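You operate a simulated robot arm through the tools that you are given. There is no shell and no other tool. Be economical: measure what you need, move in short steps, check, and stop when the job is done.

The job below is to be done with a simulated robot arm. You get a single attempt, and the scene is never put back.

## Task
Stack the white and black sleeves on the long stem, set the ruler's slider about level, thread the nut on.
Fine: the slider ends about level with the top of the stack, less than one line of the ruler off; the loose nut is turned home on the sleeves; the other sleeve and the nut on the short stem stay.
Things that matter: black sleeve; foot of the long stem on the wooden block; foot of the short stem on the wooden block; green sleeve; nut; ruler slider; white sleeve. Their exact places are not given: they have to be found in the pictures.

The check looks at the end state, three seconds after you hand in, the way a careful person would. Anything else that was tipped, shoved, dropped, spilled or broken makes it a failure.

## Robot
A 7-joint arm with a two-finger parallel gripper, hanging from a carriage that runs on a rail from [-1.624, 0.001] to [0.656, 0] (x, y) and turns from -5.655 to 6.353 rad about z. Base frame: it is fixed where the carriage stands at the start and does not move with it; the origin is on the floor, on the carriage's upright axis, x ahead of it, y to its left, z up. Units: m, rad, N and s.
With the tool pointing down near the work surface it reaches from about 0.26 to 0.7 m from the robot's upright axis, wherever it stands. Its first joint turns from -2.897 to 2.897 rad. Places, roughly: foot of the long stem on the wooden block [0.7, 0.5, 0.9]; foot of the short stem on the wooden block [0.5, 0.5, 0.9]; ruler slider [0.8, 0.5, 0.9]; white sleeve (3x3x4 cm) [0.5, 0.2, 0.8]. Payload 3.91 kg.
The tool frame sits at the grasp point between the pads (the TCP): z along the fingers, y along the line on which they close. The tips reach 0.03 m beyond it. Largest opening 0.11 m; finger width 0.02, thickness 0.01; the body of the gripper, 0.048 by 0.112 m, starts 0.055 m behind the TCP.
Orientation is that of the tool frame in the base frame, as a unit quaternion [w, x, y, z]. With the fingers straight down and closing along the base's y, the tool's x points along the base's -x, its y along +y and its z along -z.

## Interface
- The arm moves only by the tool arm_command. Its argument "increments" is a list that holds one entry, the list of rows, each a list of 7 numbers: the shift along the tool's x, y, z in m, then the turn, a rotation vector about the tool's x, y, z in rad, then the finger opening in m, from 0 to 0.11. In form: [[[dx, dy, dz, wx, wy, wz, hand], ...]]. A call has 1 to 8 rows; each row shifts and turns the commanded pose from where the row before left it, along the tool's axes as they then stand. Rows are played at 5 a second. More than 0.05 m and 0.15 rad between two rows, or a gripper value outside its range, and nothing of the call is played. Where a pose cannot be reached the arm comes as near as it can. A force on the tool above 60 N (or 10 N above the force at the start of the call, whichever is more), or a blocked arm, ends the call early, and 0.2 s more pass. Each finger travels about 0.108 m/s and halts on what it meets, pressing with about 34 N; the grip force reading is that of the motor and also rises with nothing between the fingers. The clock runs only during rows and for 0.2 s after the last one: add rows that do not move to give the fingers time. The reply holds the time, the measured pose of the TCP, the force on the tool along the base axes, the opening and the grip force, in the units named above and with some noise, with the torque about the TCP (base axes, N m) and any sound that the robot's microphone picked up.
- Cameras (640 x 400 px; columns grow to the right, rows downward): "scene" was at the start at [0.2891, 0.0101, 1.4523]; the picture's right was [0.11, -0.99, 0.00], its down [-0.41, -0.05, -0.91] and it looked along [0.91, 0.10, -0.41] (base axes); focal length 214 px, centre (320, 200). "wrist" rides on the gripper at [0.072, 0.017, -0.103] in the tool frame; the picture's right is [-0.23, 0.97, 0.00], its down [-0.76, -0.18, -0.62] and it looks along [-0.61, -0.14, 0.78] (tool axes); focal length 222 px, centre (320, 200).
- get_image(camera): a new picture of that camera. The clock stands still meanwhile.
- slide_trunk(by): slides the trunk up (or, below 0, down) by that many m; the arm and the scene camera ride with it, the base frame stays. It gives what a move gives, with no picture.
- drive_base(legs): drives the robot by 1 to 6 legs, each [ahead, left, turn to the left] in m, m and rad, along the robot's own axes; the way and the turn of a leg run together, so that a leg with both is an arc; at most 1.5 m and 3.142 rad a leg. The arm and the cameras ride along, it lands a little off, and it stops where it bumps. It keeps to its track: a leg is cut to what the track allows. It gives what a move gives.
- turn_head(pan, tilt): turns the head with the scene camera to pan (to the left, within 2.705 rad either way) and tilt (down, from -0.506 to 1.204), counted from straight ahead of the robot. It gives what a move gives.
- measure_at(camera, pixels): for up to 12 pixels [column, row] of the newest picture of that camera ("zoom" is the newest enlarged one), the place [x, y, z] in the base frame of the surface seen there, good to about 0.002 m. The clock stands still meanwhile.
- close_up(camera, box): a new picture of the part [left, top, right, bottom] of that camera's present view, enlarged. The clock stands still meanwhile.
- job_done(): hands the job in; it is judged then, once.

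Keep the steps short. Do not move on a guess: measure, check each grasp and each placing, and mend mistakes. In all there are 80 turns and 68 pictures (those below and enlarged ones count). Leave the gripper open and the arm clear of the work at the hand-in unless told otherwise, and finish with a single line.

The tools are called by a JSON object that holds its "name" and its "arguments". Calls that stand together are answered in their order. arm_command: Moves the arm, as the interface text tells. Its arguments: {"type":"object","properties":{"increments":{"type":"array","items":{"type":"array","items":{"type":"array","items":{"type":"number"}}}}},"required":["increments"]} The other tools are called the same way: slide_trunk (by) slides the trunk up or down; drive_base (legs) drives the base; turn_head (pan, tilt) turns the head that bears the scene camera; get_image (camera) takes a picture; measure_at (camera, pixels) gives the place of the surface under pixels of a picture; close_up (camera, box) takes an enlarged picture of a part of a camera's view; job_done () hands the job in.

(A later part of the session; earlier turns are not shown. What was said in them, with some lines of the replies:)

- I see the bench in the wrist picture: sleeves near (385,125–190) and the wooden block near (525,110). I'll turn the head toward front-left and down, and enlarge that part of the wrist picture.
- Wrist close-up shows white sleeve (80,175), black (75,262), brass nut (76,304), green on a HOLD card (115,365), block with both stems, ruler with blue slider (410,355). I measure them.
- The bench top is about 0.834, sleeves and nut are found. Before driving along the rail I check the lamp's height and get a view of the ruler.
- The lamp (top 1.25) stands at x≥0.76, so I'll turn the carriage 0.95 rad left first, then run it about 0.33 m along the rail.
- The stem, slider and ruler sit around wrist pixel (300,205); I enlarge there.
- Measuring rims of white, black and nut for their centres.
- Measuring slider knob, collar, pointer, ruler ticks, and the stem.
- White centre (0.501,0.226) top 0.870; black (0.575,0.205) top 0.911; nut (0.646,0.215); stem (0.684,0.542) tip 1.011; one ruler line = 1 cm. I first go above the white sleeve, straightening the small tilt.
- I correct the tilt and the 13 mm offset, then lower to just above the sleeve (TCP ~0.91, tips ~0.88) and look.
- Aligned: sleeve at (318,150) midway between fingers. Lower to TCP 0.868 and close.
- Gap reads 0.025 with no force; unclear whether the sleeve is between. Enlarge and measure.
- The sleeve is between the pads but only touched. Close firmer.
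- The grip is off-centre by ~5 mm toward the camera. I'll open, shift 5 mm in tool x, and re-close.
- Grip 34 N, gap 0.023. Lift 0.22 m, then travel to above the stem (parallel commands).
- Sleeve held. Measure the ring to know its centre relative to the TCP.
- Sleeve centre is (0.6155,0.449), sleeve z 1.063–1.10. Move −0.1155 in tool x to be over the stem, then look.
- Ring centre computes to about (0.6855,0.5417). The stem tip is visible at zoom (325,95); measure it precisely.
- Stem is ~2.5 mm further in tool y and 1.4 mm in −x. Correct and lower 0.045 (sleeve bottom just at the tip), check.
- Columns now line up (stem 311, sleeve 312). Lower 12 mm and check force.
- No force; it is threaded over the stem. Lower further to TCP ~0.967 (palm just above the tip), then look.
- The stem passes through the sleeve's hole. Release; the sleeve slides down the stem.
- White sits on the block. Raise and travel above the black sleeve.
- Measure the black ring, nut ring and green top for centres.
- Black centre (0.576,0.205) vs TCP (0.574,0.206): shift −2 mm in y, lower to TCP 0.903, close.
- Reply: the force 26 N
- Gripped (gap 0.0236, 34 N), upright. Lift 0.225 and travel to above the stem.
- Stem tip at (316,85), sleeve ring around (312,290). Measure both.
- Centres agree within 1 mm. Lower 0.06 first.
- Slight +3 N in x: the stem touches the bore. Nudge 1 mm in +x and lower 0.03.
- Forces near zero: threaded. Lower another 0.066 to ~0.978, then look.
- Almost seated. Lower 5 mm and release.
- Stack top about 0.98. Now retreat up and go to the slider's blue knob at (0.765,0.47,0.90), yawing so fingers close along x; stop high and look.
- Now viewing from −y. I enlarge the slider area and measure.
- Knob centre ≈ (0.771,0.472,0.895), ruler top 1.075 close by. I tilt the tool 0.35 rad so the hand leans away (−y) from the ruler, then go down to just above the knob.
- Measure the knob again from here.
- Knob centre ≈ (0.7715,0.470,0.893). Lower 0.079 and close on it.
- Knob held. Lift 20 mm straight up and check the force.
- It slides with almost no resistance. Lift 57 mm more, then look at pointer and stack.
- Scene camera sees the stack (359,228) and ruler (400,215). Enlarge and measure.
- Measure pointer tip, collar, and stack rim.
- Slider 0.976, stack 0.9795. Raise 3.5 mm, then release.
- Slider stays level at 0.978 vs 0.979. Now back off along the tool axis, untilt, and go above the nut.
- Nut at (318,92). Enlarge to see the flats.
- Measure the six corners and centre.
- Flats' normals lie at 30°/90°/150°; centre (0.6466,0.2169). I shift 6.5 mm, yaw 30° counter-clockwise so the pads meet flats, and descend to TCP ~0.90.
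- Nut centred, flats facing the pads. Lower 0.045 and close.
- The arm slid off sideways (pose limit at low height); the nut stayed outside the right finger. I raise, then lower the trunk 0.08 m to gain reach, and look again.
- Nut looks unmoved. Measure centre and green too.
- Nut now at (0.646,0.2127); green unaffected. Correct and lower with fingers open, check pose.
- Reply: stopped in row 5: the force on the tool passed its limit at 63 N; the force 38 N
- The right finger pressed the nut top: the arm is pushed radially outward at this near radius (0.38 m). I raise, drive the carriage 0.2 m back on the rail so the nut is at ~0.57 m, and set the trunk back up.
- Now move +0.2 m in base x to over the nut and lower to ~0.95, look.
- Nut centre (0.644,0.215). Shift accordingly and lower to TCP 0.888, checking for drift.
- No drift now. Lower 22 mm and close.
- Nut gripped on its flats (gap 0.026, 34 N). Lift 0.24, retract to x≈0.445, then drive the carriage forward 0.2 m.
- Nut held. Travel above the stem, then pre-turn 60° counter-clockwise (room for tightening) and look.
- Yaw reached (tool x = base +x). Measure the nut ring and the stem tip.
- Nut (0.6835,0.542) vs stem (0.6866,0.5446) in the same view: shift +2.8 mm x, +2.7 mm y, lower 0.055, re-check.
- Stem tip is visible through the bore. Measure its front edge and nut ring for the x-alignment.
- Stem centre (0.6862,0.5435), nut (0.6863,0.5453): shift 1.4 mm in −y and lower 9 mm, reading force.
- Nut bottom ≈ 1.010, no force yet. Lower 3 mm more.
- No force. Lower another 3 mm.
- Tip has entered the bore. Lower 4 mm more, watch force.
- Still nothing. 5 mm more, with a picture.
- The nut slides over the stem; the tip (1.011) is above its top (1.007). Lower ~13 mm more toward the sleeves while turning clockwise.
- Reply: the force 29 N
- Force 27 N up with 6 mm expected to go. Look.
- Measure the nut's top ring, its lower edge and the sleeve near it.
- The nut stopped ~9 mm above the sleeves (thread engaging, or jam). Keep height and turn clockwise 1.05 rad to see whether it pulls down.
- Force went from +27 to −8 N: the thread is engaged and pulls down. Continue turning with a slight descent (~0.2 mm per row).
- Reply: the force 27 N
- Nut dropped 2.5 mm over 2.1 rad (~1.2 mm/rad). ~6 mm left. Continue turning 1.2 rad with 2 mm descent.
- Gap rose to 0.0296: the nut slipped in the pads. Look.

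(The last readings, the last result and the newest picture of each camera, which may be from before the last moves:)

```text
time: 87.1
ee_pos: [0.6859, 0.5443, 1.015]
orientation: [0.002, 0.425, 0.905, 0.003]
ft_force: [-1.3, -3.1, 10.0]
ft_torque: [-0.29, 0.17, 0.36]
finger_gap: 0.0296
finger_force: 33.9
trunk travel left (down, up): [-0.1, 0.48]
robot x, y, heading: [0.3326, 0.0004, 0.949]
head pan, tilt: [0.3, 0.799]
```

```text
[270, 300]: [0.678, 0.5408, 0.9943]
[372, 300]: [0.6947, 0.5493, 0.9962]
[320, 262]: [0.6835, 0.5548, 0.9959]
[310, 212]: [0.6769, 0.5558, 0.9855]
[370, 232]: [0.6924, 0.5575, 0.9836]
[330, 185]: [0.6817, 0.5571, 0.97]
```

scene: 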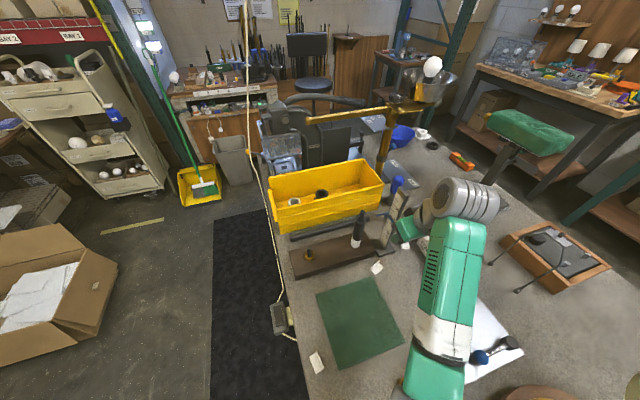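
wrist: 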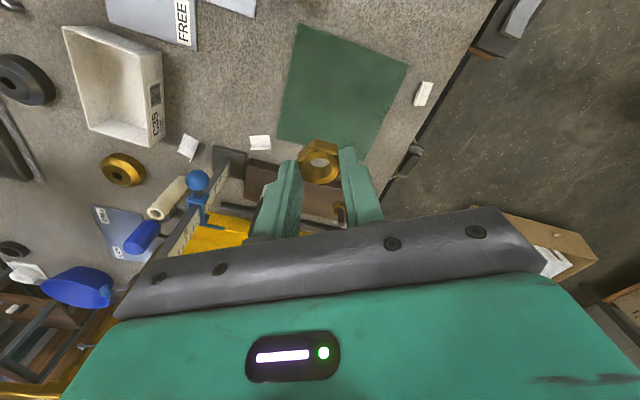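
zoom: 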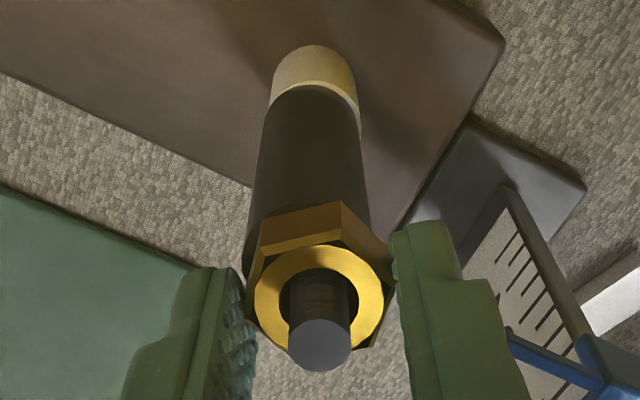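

Bench is ~0.831, so the nut is ~14.5 mm tall: its bottom is now ≈0.981, i.e. on the sleeves, and the slip with torque suggests it's home. Open, rise, and check by scene camera.

{"name": "arm_command", "arguments": {"increments": [[[0, 0, 0, 0, 0, 0, 0.045], [0, 0, 0, 0, 0, 0, 0.05], [0, 0, 0, 0, 0, 0, 0.05], [0, 0, -0.03, 0, 0, 0, 0.05], [0, 0, -0.04, 0, 0, 0, 0.05], [0, 0, -0.04, 0, 0, 0, 0.05], [0, 0, 0, 0, 0, 0, 0.05]]]}}

{"name": "close_up", "arguments": {"camera": "scene", "box": [325, 190, 405, 240]}}

```text
time: 88.7
ee_pos: [0.6867, 0.5443, 1.1232]
orientation: [0.002, 0.424, 0.906, 0.002]
ft_force: [0.9, -0.7, 0.2]
ft_torque: [0.02, 0.03, -0.04]
finger_gap: 0.0502
finger_force: 0.1
trunk travel left (down, up): [-0.1, 0.48]
robot x, y, heading: [0.3268, 0.0018, 0.951]
head pan, tilt: [0.3, 0.799]
```

```text
8.00 times, centred on (365, 215) of scene
```

zoom: 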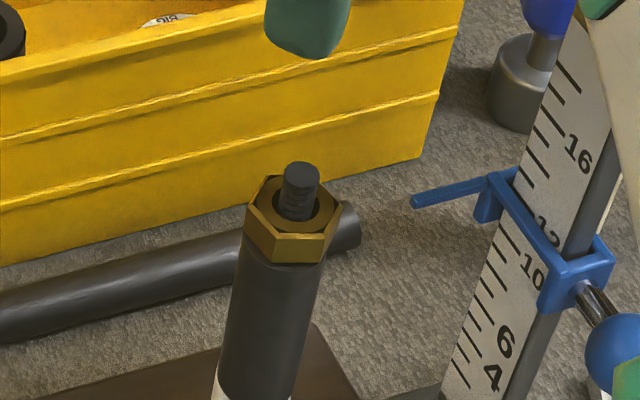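

The nut looks seated with no visible gap. Measure its edges and the slider.

{"name": "measure_at", "arguments": {"camera": "zoom", "pixels": [[290, 232], [275, 255], [300, 262], [270, 272], [300, 272], [420, 201], [470, 187], [530, 220], [298, 172], [245, 320]]}}

{"name": "close_up", "arguments": {"camera": "wrist", "box": [270, 60, 370, 140]}}

```text
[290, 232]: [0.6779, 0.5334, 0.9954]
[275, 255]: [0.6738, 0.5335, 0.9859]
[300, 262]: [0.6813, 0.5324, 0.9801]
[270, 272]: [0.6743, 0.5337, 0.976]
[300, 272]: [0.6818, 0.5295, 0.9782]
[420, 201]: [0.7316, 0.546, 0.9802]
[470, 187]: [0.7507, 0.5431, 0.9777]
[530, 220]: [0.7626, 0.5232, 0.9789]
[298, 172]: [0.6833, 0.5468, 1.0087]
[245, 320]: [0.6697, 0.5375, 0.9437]
```

```text
5.00 times, centred on (320, 100) of wrist
```

zoom: 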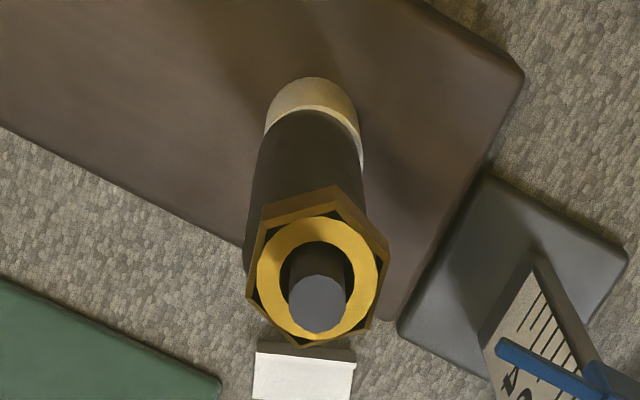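

Seated within measurement error. To be sure it's tight I'll re-grip and turn a bit more; measure the corners for flat orientation.

{"name": "measure_at", "arguments": {"camera": "zoom", "pixels": [[332, 206], [382, 250], [366, 316], [302, 342], [252, 292], [268, 226], [264, 262], [374, 262], [317, 222], [317, 334]]}}

```text
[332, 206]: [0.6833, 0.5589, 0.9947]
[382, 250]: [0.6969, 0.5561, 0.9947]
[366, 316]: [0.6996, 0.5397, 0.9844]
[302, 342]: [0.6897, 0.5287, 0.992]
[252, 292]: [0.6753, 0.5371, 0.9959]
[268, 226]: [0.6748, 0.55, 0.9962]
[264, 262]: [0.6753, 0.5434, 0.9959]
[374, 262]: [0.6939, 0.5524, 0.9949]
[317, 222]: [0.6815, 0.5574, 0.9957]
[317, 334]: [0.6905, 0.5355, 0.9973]
```

Flats' normals at 10°/70°/130°; tool y now at 40°. Turn the tool 90° counter-clockwise to 130°, lower to TCP 1.0155, grip.

{"name": "arm_command", "arguments": {"increments": [[[0, 0, 0, 0, 0, -0.15, 0.045], [0, 0, 0, 0, 0, -0.15, 0.045], [0, 0, 0, 0, 0, -0.15, 0.045], [0, 0, 0, 0, 0, -0.15, 0.045], [0, 0, 0, 0, 0, -0.15, 0.045], [0, 0, 0, 0, 0, -0.15, 0.045], [0, 0, 0, 0, 0, -0.15, 0.045], [0, 0, 0, 0, 0, -0.15, 0.045]]]}}

{"name": "arm_command", "arguments": {"increments": [[[0, 0, 0, 0, 0, -0.15, 0.045], [0, 0, 0, 0, 0, -0.15, 0.045], [0, 0, 0, 0, 0, -0.07, 0.045], [0, 0, 0.04, 0, 0, 0, 0.045], [0, 0, 0.04, 0, 0, 0, 0.045], [0, 0, 0, 0, 0, 0, 0.045]]]}}

{"name": "close_up", "arguments": {"camera": "wrist", "box": [250, 80, 390, 200]}}

```text
time: 90.5
ee_pos: [0.6868, 0.5444, 1.1236]
orientation: [0.002, -0.162, 0.987, 0.001]
ft_force: [-0.1, -0.2, -0.9]
ft_torque: [0.03, 0.0, 0.02]
finger_gap: 0.0451
finger_force: 0.1
trunk travel left (down, up): [-0.1, 0.48]
robot x, y, heading: [0.3277, -0.001, 0.95]
head pan, tilt: [0.3, 0.799]
```

```text
time: 91.9
ee_pos: [0.6862, 0.5432, 1.0438]
orientation: [0.003, -0.34, 0.94, 0.0]
ft_force: [-0.4, 0.0, 0.6]
ft_torque: [0.02, 0.04, 0.01]
finger_gap: 0.0451
finger_force: 0.1
trunk travel left (down, up): [-0.1, 0.48]
robot x, y, heading: [0.3297, -0.0015, 0.948]
head pan, tilt: [0.3, 0.799]
```

```text
3.33 times, centred on (320, 140) of wrist
```

zoom: 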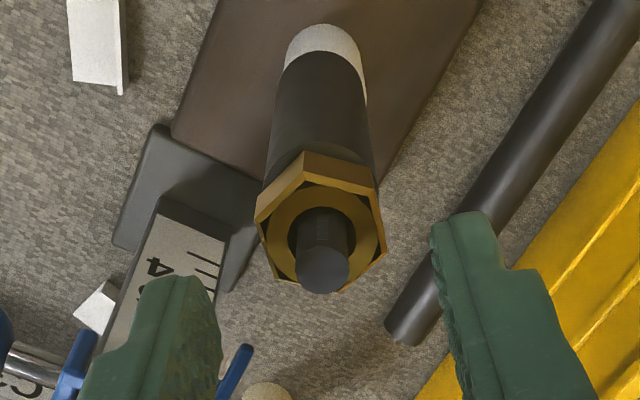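

Aligned and clear of the pointer. Lower 28 mm, close, and read the gap.

{"name": "arm_command", "arguments": {"increments": [[[0, 0, 0.015, 0, 0, 0, 0.045], [0, 0, 0.0125, 0, 0, 0, 0.045], [0, 0, 0, 0, 0, 0, 0.03], [0, 0, 0, 0, 0, 0, 0.01], [0, 0, 0, 0, 0, 0, 0.01], [0, 0, 0, 0, 0, 0, 0.01]]]}}

{"name": "arm_command", "arguments": {"increments": [[[0, 0, 0.0001, 0, 0, 0.1, 0.01], [0, 0, 0.0001, 0, 0, 0.1, 0.01], [0, 0, 0.0001, 0, 0, 0.1, 0.01], [0, 0, 0, 0, 0, 0, 0.01]]]}}

```text
time: 93.3
ee_pos: [0.6858, 0.5441, 1.0168]
orientation: [0.003, -0.34, 0.94, 0.001]
ft_force: [-0.6, 1.1, -0.8]
ft_torque: [0.01, -0.02, 0.19]
finger_gap: 0.026
finger_force: 33.9
trunk travel left (down, up): [-0.1, 0.48]
robot x, y, heading: [0.3324, 0.0034, 0.952]
head pan, tilt: [0.3, 0.799]
```

```text
time: 94.3
ee_pos: [0.6855, 0.5444, 1.0167]
orientation: [0.003, -0.196, 0.981, 0.001]
ft_force: [-1.0, 1.8, 2.7]
ft_torque: [-0.09, -0.07, 0.51]
finger_gap: 0.0291
finger_force: 33.5
trunk travel left (down, up): [-0.1, 0.48]
robot x, y, heading: [0.3327, 0.0001, 0.949]
head pan, tilt: [0.3, 0.799]
5 turns are left
```

Torque 0.5 N m and the pads ride up the flats at once: the nut is home. Open, rise clear, and take a final look.

{"name": "arm_command", "arguments": {"increments": [[[0, 0, 0, 0, 0, 0, 0.045], [0, 0, 0, 0, 0, 0, 0.05], [0, 0, 0, 0, 0, 0, 0.05], [0, 0, -0.03, 0, 0, 0, 0.05], [0, 0, -0.045, 0, 0, 0, 0.05], [0, 0, -0.045, 0, 0, 0, 0.06], [0, 0, -0.045, 0, 0, 0, 0.08], [0, 0, 0, 0, 0, 0, 0.08]]]}}

{"name": "close_up", "arguments": {"camera": "scene", "box": [325, 190, 405, 240]}}

{"name": "measure_at", "arguments": {"camera": "zoom", "pixels": [[290, 232], [420, 201], [470, 187], [530, 220], [298, 172], [300, 272]]}}

```text
time: 96.1
ee_pos: [0.6862, 0.5434, 1.1828]
orientation: [0.002, -0.196, 0.981, 0.002]
ft_force: [-0.3, 0.8, -0.4]
ft_torque: [-0.02, 0.05, 0.0]
finger_gap: 0.0802
finger_force: 0.0
trunk travel left (down, up): [-0.1, 0.48]
robot x, y, heading: [0.3307, 0.0009, 0.946]
head pan, tilt: [0.3, 0.799]
```

```text
8.00 times, centred on (365, 215) of scene
```

zoom: 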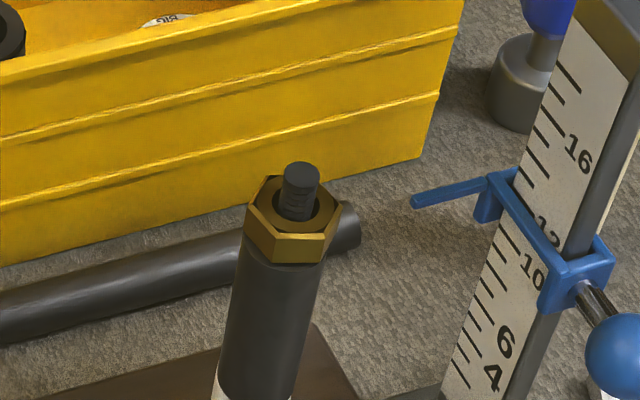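

```text
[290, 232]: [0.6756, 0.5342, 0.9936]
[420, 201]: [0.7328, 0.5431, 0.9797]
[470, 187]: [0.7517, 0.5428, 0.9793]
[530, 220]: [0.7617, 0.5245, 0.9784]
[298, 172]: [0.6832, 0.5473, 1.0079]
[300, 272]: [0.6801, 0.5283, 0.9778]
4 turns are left
```

The nut sits tight on the sleeves, the slider is at 0.979, level with the stack top, and the gripper is open and clear. I hand in.

{"name": "job_done", "arguments": {}}

```text
The job is handed in.
```

White and black sleeves are stacked on the long stem, the slider measures level with the stack top (about 0.979 m), the nut is turned tight on the sleeves, and the green sleeve and short-stem nut were left in place.
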